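You operate a simulated robot arm through the tools that you are given. There is no shell and no other tool. Be economical: measure what you need, move in short steps, check, and stop when the job is done.

You run a simulated robot arm. Do the job below in one go: nothing can be reset, and whatever is moved stays where it is left.

## Task
Take the orange cup from the top of the wash bench and put it on top of the grey block mould on the top of the wash bench.

It is judged by the outcome, as a careful person would: the job done as asked, and still so three seconds after it is handed in. It fails if anything else is knocked over, pushed out of place, dropped, spilled or broken.

## Robot
A 6-joint arm with a two-finger parallel gripper, fixed in place. Base frame: the origin is at the foot of the arm, x ahead of it, y to its left, z up; the work surface is at about z = 85. Lengths are in cm, angles in degrees, forces in N, time in s.
With the tool pointing down near the work surface it reaches from about 26 to 68 cm from the base axis. Its first joint turns from -66.0 to 66.0 degrees. Payload 2.9 kg.
Tool frame: the origin (TCP) lies between the finger pads and is the grasp point; the fingertips stand 3 cm ahead of it; z points along the fingers, y is the line along which they close. The gripper opens to 11 cm. The fingers are 2 cm wide and 1 cm thick; the gripper's body (4.8 by 11.2 cm) begins 5.5 cm behind the TCP.
Orientation is that of the tool frame in the base frame, as a unit quaternion [w, x, y, z]. With the fingers straight down and closing along the base's y, the tool's x points along the base's -x, its y along +y and its z along -z.

## Interface
- The arm moves only by the tool arm_command. Its argument "commands" is a list of rows, each an object (a shift or turn left out is 0, a gripper value left out holds the last) with "turn": the turn, a rotation vector about the tool's x, y, z in units of 4 degrees (1.0 is 4 degrees), a list of three; "dp": the shift along the tool's x, y, z in units of 20 mm (1.0 is 20 mm), a list of three; "fingers": the gripper command, from -1 (fully open) to 1 (shut), values between in proportion. In form: [{"turn": [rx, ry, rz], "dp": [dx, dy, dz], "fingers": fingers}, ...]. A call has 1 to 12 rows; each row shifts and turns the commanded pose from where the row before left it, along the tool's axes as they then stand. A call with a number of a shift or a turn outside -1 to 1 is refused whole. A row lasts 0.2 s, in which the tool goes at most 5 cm and 8.6 degrees; a call with a longer step from one row to the next is refused whole, and so is a gripper value outside its range. Where a pose cannot be reached the arm comes as near as it can. A force on the tool above 40 N (or 10 N above the force at the start of the call, whichever is more), or a blocked arm, ends the call early, and 0.2 s more pass. The fingers move at their own pace (about 10.8 cm/s each) and stop on an object; they squeeze with about 40 N. The grip force told is the motor's: it shows also when the fingers shut on nothing. Time passes only in rows, and 0.2 s behind the last, so rows that do not move let the fingers close. The reply holds the time, the measured pose of the TCP, the force on the tool along the base axes, the opening and the grip force, in the units named above and with some noise.
- Cameras (640 x 400 px; columns grow to the right, rows downward): "scene" is fixed at [7.93, 43.53, 138.19]; the picture's right is [-0.74, -0.67, 0.00], its down [-0.39, 0.43, -0.82] and it looks along [0.55, -0.61, -0.58] (base axes); focal length 278 px, centre (320, 200). "wrist" rides on the gripper at [-3.6, 0, -5.7] in the tool frame; the picture's right is [0.00, -1.00, 0.00], its down [0.97, 0.00, -0.24] and it looks along [0.24, 0.00, 0.97] (tool axes); focal length 218 px, centre (320, 200).
- grab_frame(camera): a new picture of that camera. The clock stands still meanwhile.
- locate(camera, pixels): for up to 12 pixels [column, row] of the newest picture of that camera ("zoom" is the newest enlarged one), the place [x, y, z] in the base frame of the surface seen there, good to about 0.3 cm. The clock stands still meanwhile.
- zoom(camera, box): a new picture of the part [left, top, right, bottom] of that camera's present view, enlarged. The clock stands still meanwhile.
- close_job(): hands the job in; it is judged then, once.

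Work in short steps. Measure before you move; look again where a grasp or a placing could have gone wrong, and mend it. You have 60 turns and 26 pictures in all, those below and enlarged ones among them. Open the gripper and draw the arm clear of the work before you hand the job in, unless the task says otherwise; then end with one line.

The tools are called after ">>>" as name(argument=value, ...) on one line, values as JSON. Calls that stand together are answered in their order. arm_command: Moves the arm, as the interface text tells. Its arguments: {"type":"object","properties":{"commands":{"type":"array","items":{"type":"object","properties":{"turn":{"type":"array","items":{"type":"number"}},"dp":{"type":"array","items":{"type":"number"}},"fingers":{"type":"number"}}}}},"required":["commands"]} The other tools are called the same way: grab_frame (camera) takes a picture; locate (camera, pixels) gives the place of the surface under pixels of a picture; zoom (camera, box) takes an enlarged picture of a part of a camera's view; close_job () hands the job in.

At the start:

```text
time_s: 0.0
tool_pos: [38.67, 14.19, 121.97]
orientation: [0.0, 0.0, 1.0, 0.0]
ft_force: [0.7, -0.9, 0.1]
gripper_width: 11.0
grasp_force: 0.0
```

scene: 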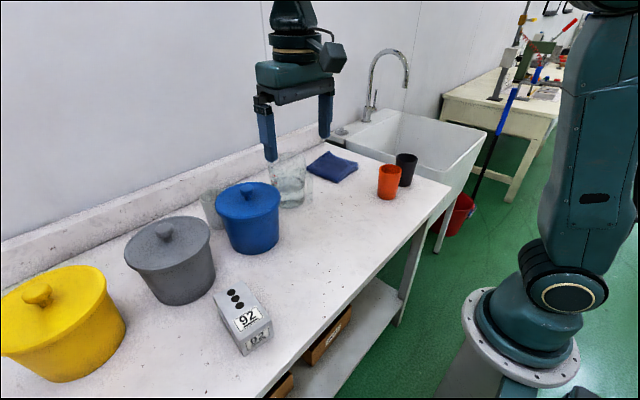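
wrist: 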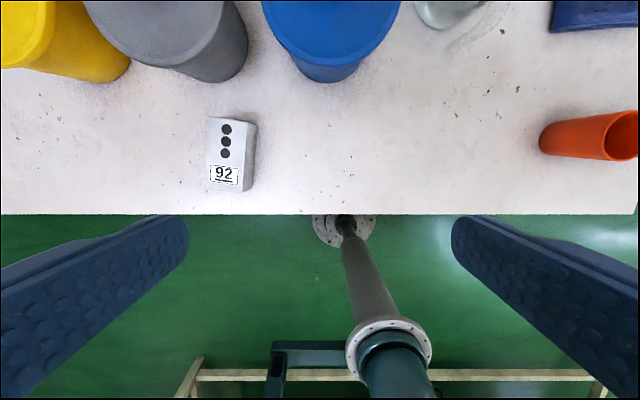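

The orange cup is at about (389,182) in the scene view and the grey block "92" at about (243,318). I'll measure both in enlarged pictures.

>>> zoom(camera="scene", box=[340, 130, 452, 220])

>>> locate(camera="scene", pixels=[[389, 168], [379, 169], [400, 169], [388, 196], [406, 156], [405, 185], [240, 300], [216, 294], [250, 284], [271, 320], [238, 335], [244, 354]])

>>> zoom(camera="scene", box=[190, 260, 300, 370])

```text
4.44 times, centred on (396, 175) of scene
```

zoom: 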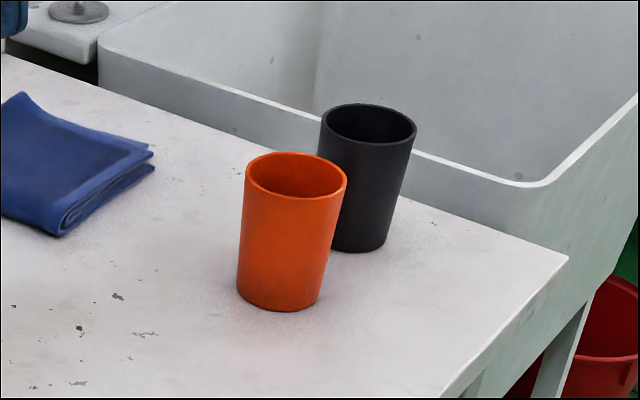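

```text
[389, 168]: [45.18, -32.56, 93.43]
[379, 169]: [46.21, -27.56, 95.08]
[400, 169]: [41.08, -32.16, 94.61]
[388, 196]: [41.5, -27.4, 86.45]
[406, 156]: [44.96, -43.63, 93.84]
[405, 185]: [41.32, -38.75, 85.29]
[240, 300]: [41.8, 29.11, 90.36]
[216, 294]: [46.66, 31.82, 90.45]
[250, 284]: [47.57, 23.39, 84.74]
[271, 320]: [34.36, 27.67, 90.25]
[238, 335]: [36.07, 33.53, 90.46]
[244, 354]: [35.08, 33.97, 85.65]
```

```text
3.64 times, centred on (245, 315) of scene
```

zoom: 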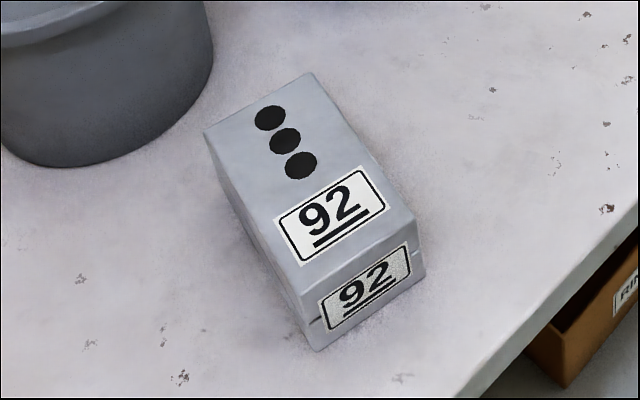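

Block top corners show in the zoom near (207,133), (308,76), (412,218), (302,262). I locate those, and get cup rim points from the scene picture.

>>> locate(camera="zoom", pixels=[[210, 134], [308, 77], [410, 218], [303, 260], [285, 140], [340, 215], [270, 118]])

>>> zoom(camera="scene", box=[370, 140, 426, 206])

```text
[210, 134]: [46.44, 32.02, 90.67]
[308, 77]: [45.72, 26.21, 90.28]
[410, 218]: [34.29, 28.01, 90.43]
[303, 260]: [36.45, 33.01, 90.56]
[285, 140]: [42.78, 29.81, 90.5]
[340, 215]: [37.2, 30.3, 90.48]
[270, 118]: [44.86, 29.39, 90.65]
```

```text
6.06 times, centred on (398, 173) of scene
```

zoom: 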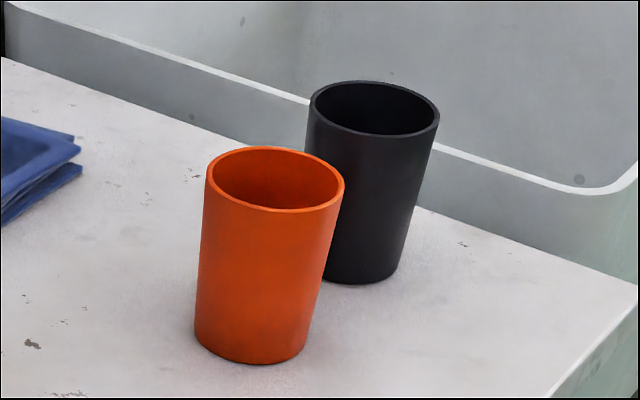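

The cup rim spans about x 206–345, y 146–212 in this zoom; I locate rim points of both cups.

>>> locate(camera="zoom", pixels=[[209, 180], [341, 188], [275, 149], [270, 210], [262, 359], [200, 325], [304, 335], [313, 102], [436, 124], [375, 83], [360, 134], [350, 281]])

```text
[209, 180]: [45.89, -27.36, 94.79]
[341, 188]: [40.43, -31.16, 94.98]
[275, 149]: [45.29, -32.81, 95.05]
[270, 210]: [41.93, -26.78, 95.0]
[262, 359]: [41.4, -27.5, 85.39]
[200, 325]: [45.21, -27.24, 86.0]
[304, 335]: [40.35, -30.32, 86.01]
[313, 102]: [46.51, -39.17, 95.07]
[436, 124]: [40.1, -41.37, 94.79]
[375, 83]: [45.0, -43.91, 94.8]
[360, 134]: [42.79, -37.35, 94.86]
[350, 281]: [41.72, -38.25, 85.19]
```

Orange cup centre ≈ (43.4, -29.6), rim 6.9 wide, z 85–95; the black cup is ~3.8 cm beyond, so I'll close roughly along x. Block top centre ≈ (40.8, 29.8, 90.5). Check pot clearances near the block, and turn the gripper +60° about base z meanwhile.

>>> locate(camera="scene", pixels=[[252, 210], [235, 250], [260, 250], [278, 235], [195, 295], [180, 302], [210, 285], [168, 262], [168, 228], [212, 235], [249, 186], [100, 350]])

>>> arm_command(commands=[{"turn": [0, 0, -1], "fingers": -1}, {"turn": [0, 0, -1]}, {"turn": [0, 0, -1]}, {"turn": [0, 0, -1]}, {"turn": [0, 0, -1]}, {"turn": [0, 0, -1]}, {"turn": [0, 0, -1]}, {"turn": [0, 0, -1]}, {"turn": [0, 0, -1]}, {"turn": [0, 0, -1]}, {"turn": [0, 0, -1]}, {"turn": [0, 0, -1]}])

```text
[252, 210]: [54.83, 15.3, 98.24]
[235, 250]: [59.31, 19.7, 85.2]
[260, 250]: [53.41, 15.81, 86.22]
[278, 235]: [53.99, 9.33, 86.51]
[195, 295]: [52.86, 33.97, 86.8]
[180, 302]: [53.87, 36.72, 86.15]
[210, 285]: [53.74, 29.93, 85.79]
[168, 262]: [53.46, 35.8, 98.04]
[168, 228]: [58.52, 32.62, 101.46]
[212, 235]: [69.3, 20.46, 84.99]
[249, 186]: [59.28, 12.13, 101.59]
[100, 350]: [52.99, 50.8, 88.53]
```

```text
time_s: 2.6
tool_pos: [38.6, 14.12, 121.96]
orientation: [0.001, -0.407, 0.913, 0.0]
ft_force: [-0.2, 0.1, 0.5]
gripper_width: 11.03
grasp_force: 0.0
```

All pots start at x ≥ 52, so the block area is clear. Turn 24° more (to 72°) and begin moving towards the cup at height.

>>> arm_command(commands=[{"turn": [0, 0, -1]}, {"turn": [0, 0, -1]}, {"turn": [0, 0, -1]}, {"turn": [0, 0, -1]}, {"turn": [0, 0, -1]}, {"turn": [0, 0, -1]}, {"dp": [0.95, -0.43, 0]}, {"dp": [0.95, -0.43, 0]}, {"dp": [0.95, -0.43, 0]}, {"dp": [0.95, -0.43, 0]}, {"dp": [0.95, -0.43, 0]}, {"dp": [0.95, -0.43, 0]}])

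>>> arm_command(commands=[{"dp": [0.95, -0.43, 0]}, {"dp": [0.95, -0.43, 0]}, {"dp": [0.95, -0.43, 0]}, {"dp": [0.95, -0.43, 0]}, {"dp": [0.95, -0.43, 0]}, {"dp": [0.95, -0.43, 0]}, {"dp": [0.95, -0.43, 0]}, {"dp": [0.95, -0.43, 0]}, {"dp": [0.95, -0.43, 0]}, {"dp": [0.95, -0.43, 0]}, {"dp": [0.95, -0.43, 0]}, {"dp": [0.95, -0.43, 0]}])

```text
time_s: 5.2
tool_pos: [39.98, 1.67, 122.0]
orientation: [0.0, -0.587, 0.809, 0.001]
ft_force: [-0.7, 0.3, 0.5]
gripper_width: 10.99
grasp_force: 0.0
```

```text
time_s: 7.8
tool_pos: [42.76, -23.12, 122.03]
orientation: [0.0, -0.587, 0.809, 0.0]
ft_force: [-0.3, 0.0, 0.8]
gripper_width: 10.97
grasp_force: 0.0
```

Now at (42.8,-23.1); move the last 6.5 cm over the cup and descend to z≈104 for a look with the wrist camera.

>>> arm_command(commands=[{"dp": [0.995, -0.436, 0]}, {"dp": [0.995, -0.436, 0]}, {"dp": [0.995, -0.436, 0]}, {"dp": [0, 0, 1]}, {"dp": [0, 0, 1]}, {"dp": [0, 0, 1]}, {"dp": [0, 0, 1]}, {"dp": [0, 0, 1]}, {"dp": [0, 0, 1]}, {"dp": [0, 0, 1]}, {"dp": [0, 0, 1]}, {"dp": [0, 0, 1]}])

>>> grab_frame(camera="wrist")

>>> grab_frame(camera="scene")

```text
time_s: 10.4
tool_pos: [43.41, -29.67, 103.7]
orientation: [0.0, -0.588, 0.809, 0.0]
ft_force: [-0.9, 0.4, -0.5]
gripper_width: 10.99
grasp_force: 0.0
```

```text
20 pictures are left
```

wrist: 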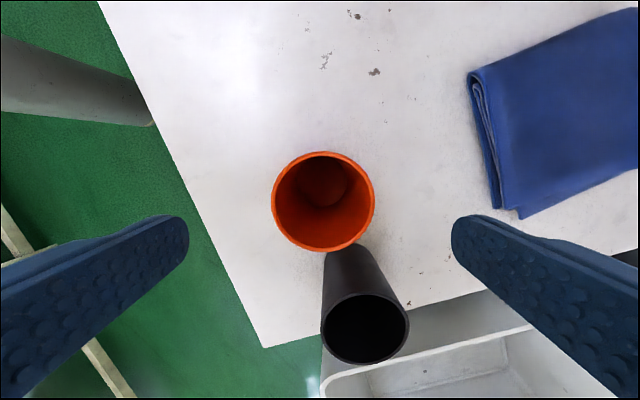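

```text
19 pictures are left
```

scene: 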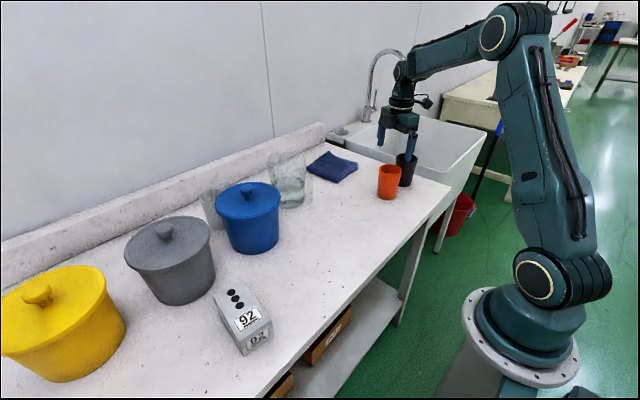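

The cup sits at columns 272–375 (centre 323) between the fingers; I check the rim centre along the other axis.

>>> locate(camera="wrist", pixels=[[274, 205], [373, 200], [322, 153], [326, 249], [355, 295]])

```text
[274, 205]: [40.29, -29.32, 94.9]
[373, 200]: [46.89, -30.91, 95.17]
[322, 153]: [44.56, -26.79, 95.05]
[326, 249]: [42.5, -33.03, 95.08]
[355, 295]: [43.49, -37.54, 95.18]
```

Rim centre ≈ (43.55,-29.95). Shift slightly, descend to TCP z≈91.2 and close.

>>> arm_command(commands=[{"dp": [0.12, -0.12, 0.5]}, {"dp": [0, 0, 1]}, {"dp": [0, 0, 1]}, {"dp": [0, 0, 1]}, {"dp": [0, 0, 1]}, {"dp": [0, 0, 1]}, {"dp": [0, 0, 0.75]}, {"dp": [0, 0, 0]}])

>>> arm_command(commands=[{"fingers": 1}, {"fingers": 1}, {"fingers": 1}, {"fingers": 1}])

```text
time_s: 12.2
tool_pos: [43.41, -29.72, 91.52]
orientation: [0.0, -0.588, 0.809, 0.0]
ft_force: [-0.1, -0.3, -0.4]
gripper_width: 11.0
grasp_force: 0.1
```

```text
time_s: 13.2
tool_pos: [43.55, -29.87, 91.57]
orientation: [0.0, -0.588, 0.809, 0.0]
ft_force: [0.3, 0.0, 0.6]
gripper_width: 6.85
grasp_force: 40.1
```

Gripped at 6.85 cm with 40 N. Lift straight up and check.

>>> arm_command(commands=[{"dp": [0, 0, -0.4]}, {"dp": [0, 0, -0.8]}, {"dp": [0, 0, -1]}, {"dp": [0, 0, -1]}, {"dp": [0, 0, -1]}, {"dp": [0, 0, -1]}, {"dp": [0, 0, -1]}, {"dp": [0, 0, -1]}, {"dp": [0, 0, -1]}, {"dp": [0, 0, -1]}, {"dp": [0, 0, -1]}, {"dp": [0, 0, -0.8]}])

>>> grab_frame(camera="scene")

```text
time_s: 15.8
tool_pos: [43.52, -29.84, 113.45]
orientation: [0.0, -0.588, 0.809, 0.0]
ft_force: [-0.6, 0.3, 0.5]
gripper_width: 6.85
grasp_force: 39.9
```

```text
18 pictures are left
```

scene: 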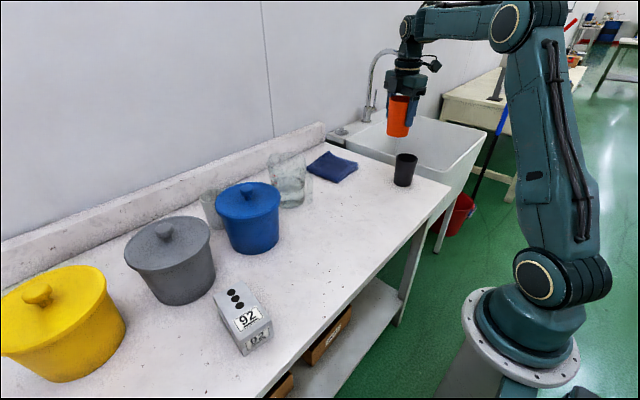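

The cup is held upright and the black cup is undisturbed. Carry it across at z≈113 to above the block.

>>> arm_command(commands=[{"dp": [-0.5, 0.188, 0]}, {"dp": [-0.873, 0.328, 0]}, {"dp": [-0.873, 0.328, 0]}, {"dp": [-0.873, 0.328, 0]}, {"dp": [-0.873, 0.328, 0]}, {"dp": [-0.873, 0.328, 0]}, {"dp": [-0.873, 0.328, 0]}, {"dp": [-0.873, 0.328, 0]}, {"dp": [-0.873, 0.328, 0]}, {"dp": [-0.873, 0.328, 0]}, {"dp": [-0.873, 0.328, 0]}, {"dp": [-0.873, 0.328, 0]}])

>>> arm_command(commands=[{"dp": [-0.873, 0.328, 0]}, {"dp": [-0.873, 0.328, 0]}, {"dp": [-0.873, 0.328, 0]}, {"dp": [-0.873, 0.328, 0]}, {"dp": [-0.873, 0.328, 0]}, {"dp": [-0.873, 0.328, 0]}, {"dp": [-0.873, 0.328, 0]}, {"dp": [-0.873, 0.328, 0]}, {"dp": [-0.873, 0.328, 0]}, {"dp": [-0.873, 0.328, 0]}, {"dp": [-0.873, 0.328, 0]}, {"dp": [-0.873, 0.328, 0]}])

>>> arm_command(commands=[{"dp": [-0.873, 0.328, 0]}, {"dp": [-0.873, 0.328, 0]}, {"dp": [-0.873, 0.328, 0]}, {"dp": [-0.873, 0.328, 0]}, {"dp": [-0.873, 0.328, 0]}, {"dp": [-0.873, 0.328, 0]}, {"dp": [-0.873, 0.328, 0]}, {"dp": [-0.7, 0.26, 0]}, {"dp": [-0.5, 0.2, 0]}, {"dp": [0, 0, 0]}])

>>> grab_frame(camera="scene")

>>> grab_frame(camera="wrist")

```text
time_s: 18.4
tool_pos: [42.27, -8.34, 113.4]
orientation: [-0.001, -0.588, 0.809, 0.0]
ft_force: [0.2, 0.6, -0.3]
gripper_width: 6.83
grasp_force: 40.2
```

```text
time_s: 21.0
tool_pos: [41.53, 14.13, 113.4]
orientation: [0.001, -0.588, 0.809, 0.0]
ft_force: [0.7, -0.3, -0.7]
gripper_width: 6.82
grasp_force: 40.1
```

```text
time_s: 23.2
tool_pos: [40.81, 29.85, 113.49]
orientation: [0.0, -0.588, 0.809, 0.0]
ft_force: [-0.6, 0.9, -0.2]
gripper_width: 6.84
grasp_force: 39.8
```

```text
17 pictures are left
```

scene: 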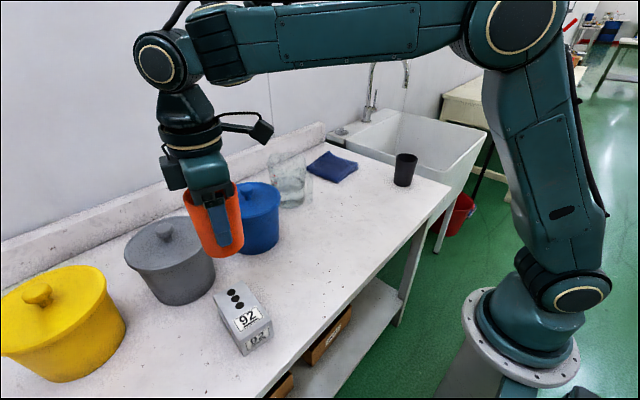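

```text
16 pictures are left
```

wrist: 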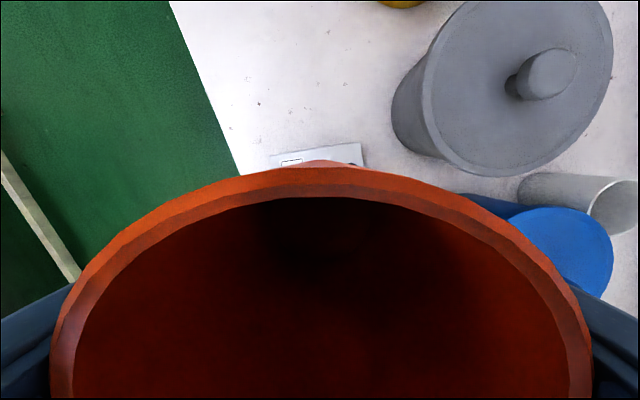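

The cup is above the block with TCP at (40.8, 29.85). Expected contact is at TCP z≈97.0; descend to about 98.3 and look.

>>> arm_command(commands=[{"dp": [0, 0, 0.6]}, {"dp": [0, 0, 1]}, {"dp": [0, 0, 1]}, {"dp": [0, 0, 1]}, {"dp": [0, 0, 1]}, {"dp": [0, 0, 1]}, {"dp": [0, 0, 1]}, {"dp": [0, 0, 0.6]}, {"dp": [0, 0, 0.4]}, {"dp": [0, 0, 0]}])

>>> zoom(camera="scene", box=[160, 220, 320, 370])

```text
time_s: 25.4
tool_pos: [40.73, 29.86, 98.09]
orientation: [0.0, -0.588, 0.809, 0.001]
ft_force: [-0.5, 1.2, -0.9]
gripper_width: 6.82
grasp_force: 39.9
```

```text
2.67 times, centred on (240, 295) of scene
```

zoom: 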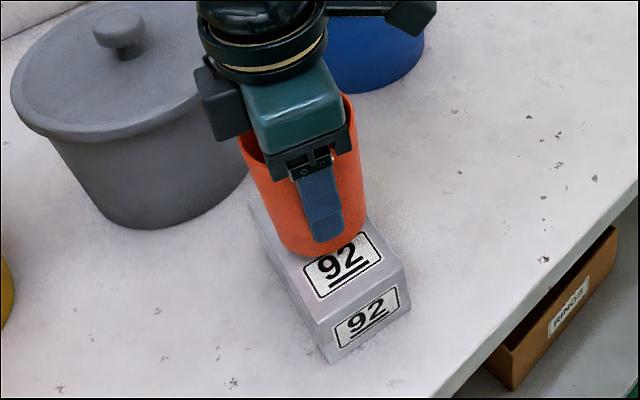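

The cup hovers about 1 cm over the block, centred. Lower gently in small steps until the force shows contact.

>>> arm_command(commands=[{"dp": [0, 0, 0.2]}, {"dp": [0, 0, 0.15]}, {"dp": [0, 0, 0.05]}, {"dp": [0, 0, 0]}])

>>> zoom(camera="scene", box=[180, 240, 300, 360])

```text
time_s: 26.4
tool_pos: [40.75, 29.73, 97.32]
orientation: [0.0, -0.588, 0.809, 0.001]
ft_force: [0.0, 0.1, 0.3]
gripper_width: 6.82
grasp_force: 40.3
```

```text
3.33 times, centred on (240, 300) of scene
```

zoom: 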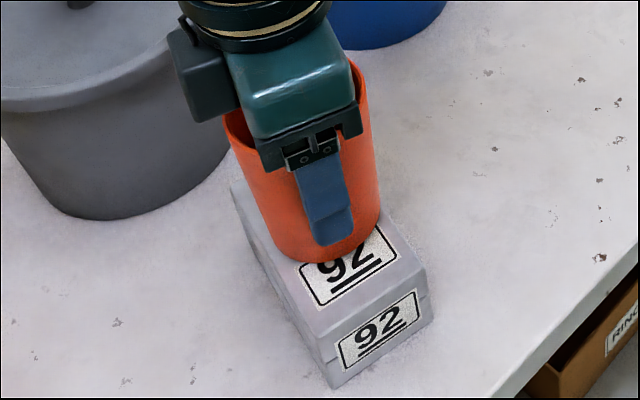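

No contact yet (0.3 N). Continue in 1 mm steps.

>>> arm_command(commands=[{"dp": [0, 0, 0.05]}, {"dp": [0, 0, 0.05]}, {"dp": [0, 0, 0]}])

>>> arm_command(commands=[{"dp": [0, 0, 0.05]}, {"dp": [0, 0, 0]}])

```text
time_s: 27.2
tool_pos: [40.7, 29.79, 97.11]
orientation: [0.0, -0.588, 0.809, 0.0]
ft_force: [0.3, -1.1, -0.4]
gripper_width: 6.82
grasp_force: 39.8
```

```text
time_s: 27.8
tool_pos: [40.73, 29.99, 97.0]
orientation: [0.001, -0.588, 0.809, -0.001]
ft_force: [-0.1, -0.3, -0.8]
gripper_width: 6.83
grasp_force: 40.1
```

Still no clear contact at z=97.0; two more 1 mm steps.

>>> arm_command(commands=[{"dp": [0, 0, 0.05]}, {"dp": [0, 0, 0]}])

>>> arm_command(commands=[{"dp": [0, 0, 0.04]}, {"dp": [0, 0, 0]}])

>>> zoom(camera="scene", box=[200, 260, 290, 340])

```text
time_s: 28.4
tool_pos: [40.73, 29.84, 97.12]
orientation: [0.001, -0.588, 0.809, 0.001]
ft_force: [0.9, -1.8, 3.6]
gripper_width: 6.79
grasp_force: 40.1
```

```text
time_s: 29.0
tool_pos: [40.79, 29.88, 96.99]
orientation: [0.001, -0.587, 0.81, 0.0]
ft_force: [-1.1, -0.1, 14.6]
gripper_width: 6.82
grasp_force: 40.2
```

```text
5.00 times, centred on (245, 300) of scene
```

zoom: 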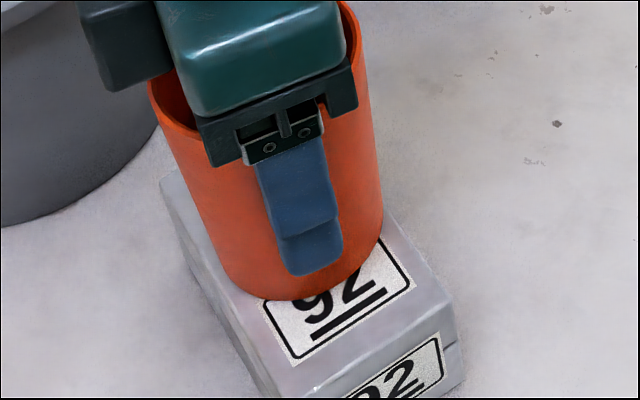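

Contact is clear (14.6 N) and the cup base lies within the block top. Relax the press by about 1 mm, then open gradually.

>>> arm_command(commands=[{"dp": [0, 0, -0.04]}, {"dp": [0, 0, 0]}, {"fingers": -0.3}, {"fingers": -0.45}, {"fingers": -0.6}, {"fingers": -0.8}, {"fingers": -0.8}])

>>> zoom(camera="scene", box=[180, 240, 300, 360])

>>> grab_frame(camera="wrist")

```text
time_s: 30.6
tool_pos: [40.82, 29.85, 97.02]
orientation: [0.001, -0.588, 0.809, 0.001]
ft_force: [0.1, -0.3, -0.3]
gripper_width: 9.9
grasp_force: 0.2
```

```text
3.33 times, centred on (240, 300) of scene
```

zoom: 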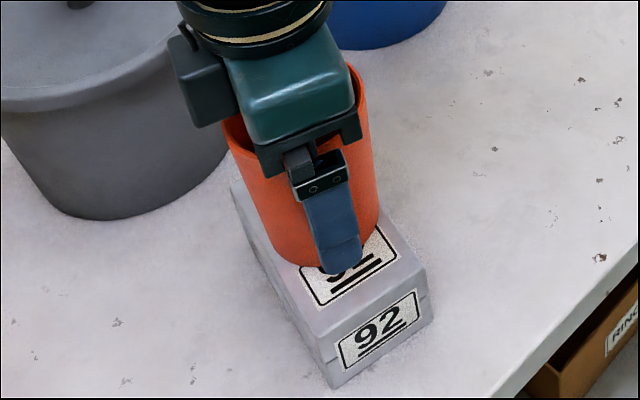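

```text
11 pictures are left
```

wrist: 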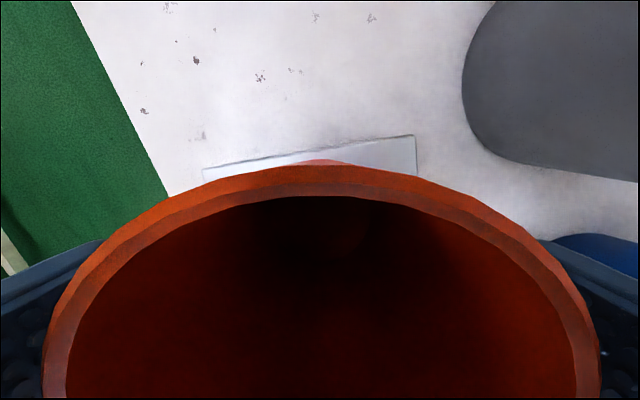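

The cup stands free and upright with both fingers clear. Withdraw straight up, slowly at first.

>>> arm_command(commands=[{"dp": [0, 0, -0.3]}, {"dp": [0, 0, -0.6]}, {"dp": [0, 0, -1]}, {"dp": [0, 0, -1]}, {"dp": [0, 0, -1]}, {"dp": [0, 0, -1]}, {"dp": [0, 0, -1]}, {"dp": [0, 0, -1]}, {"dp": [0, 0, -1]}, {"dp": [0, 0, -1]}, {"dp": [0, 0, -1], "fingers": -1}, {"dp": [0, 0, -1]}])

>>> grab_frame(camera="scene")

>>> grab_frame(camera="wrist")

```text
time_s: 33.2
tool_pos: [40.82, 29.68, 119.0]
orientation: [0.0, -0.588, 0.809, -0.001]
ft_force: [0.0, -0.3, 0.2]
gripper_width: 11.0
grasp_force: 0.0
```

```text
10 pictures are left
```

scene: 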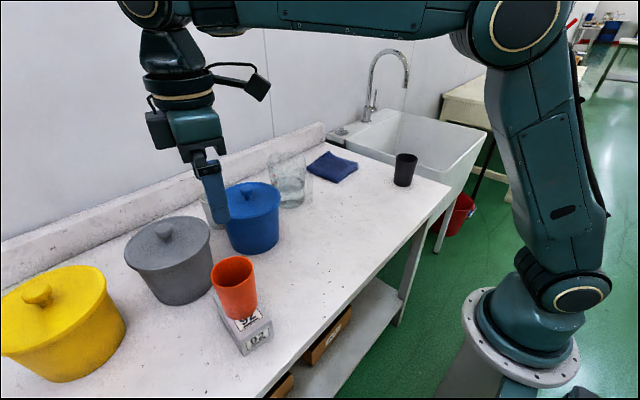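

```text
9 pictures are left
```

wrist: 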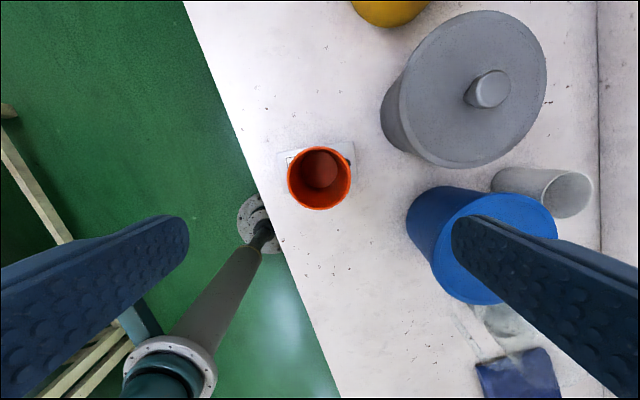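

The cup stands upright and centred on the block, everything else is in its place, and the arm is clear. Handing in.

>>> close_job()

```text
The job is handed in.
```

The orange cup is standing upright on top of the grey block mould, nothing else was disturbed, and the gripper is open and clear of the work.
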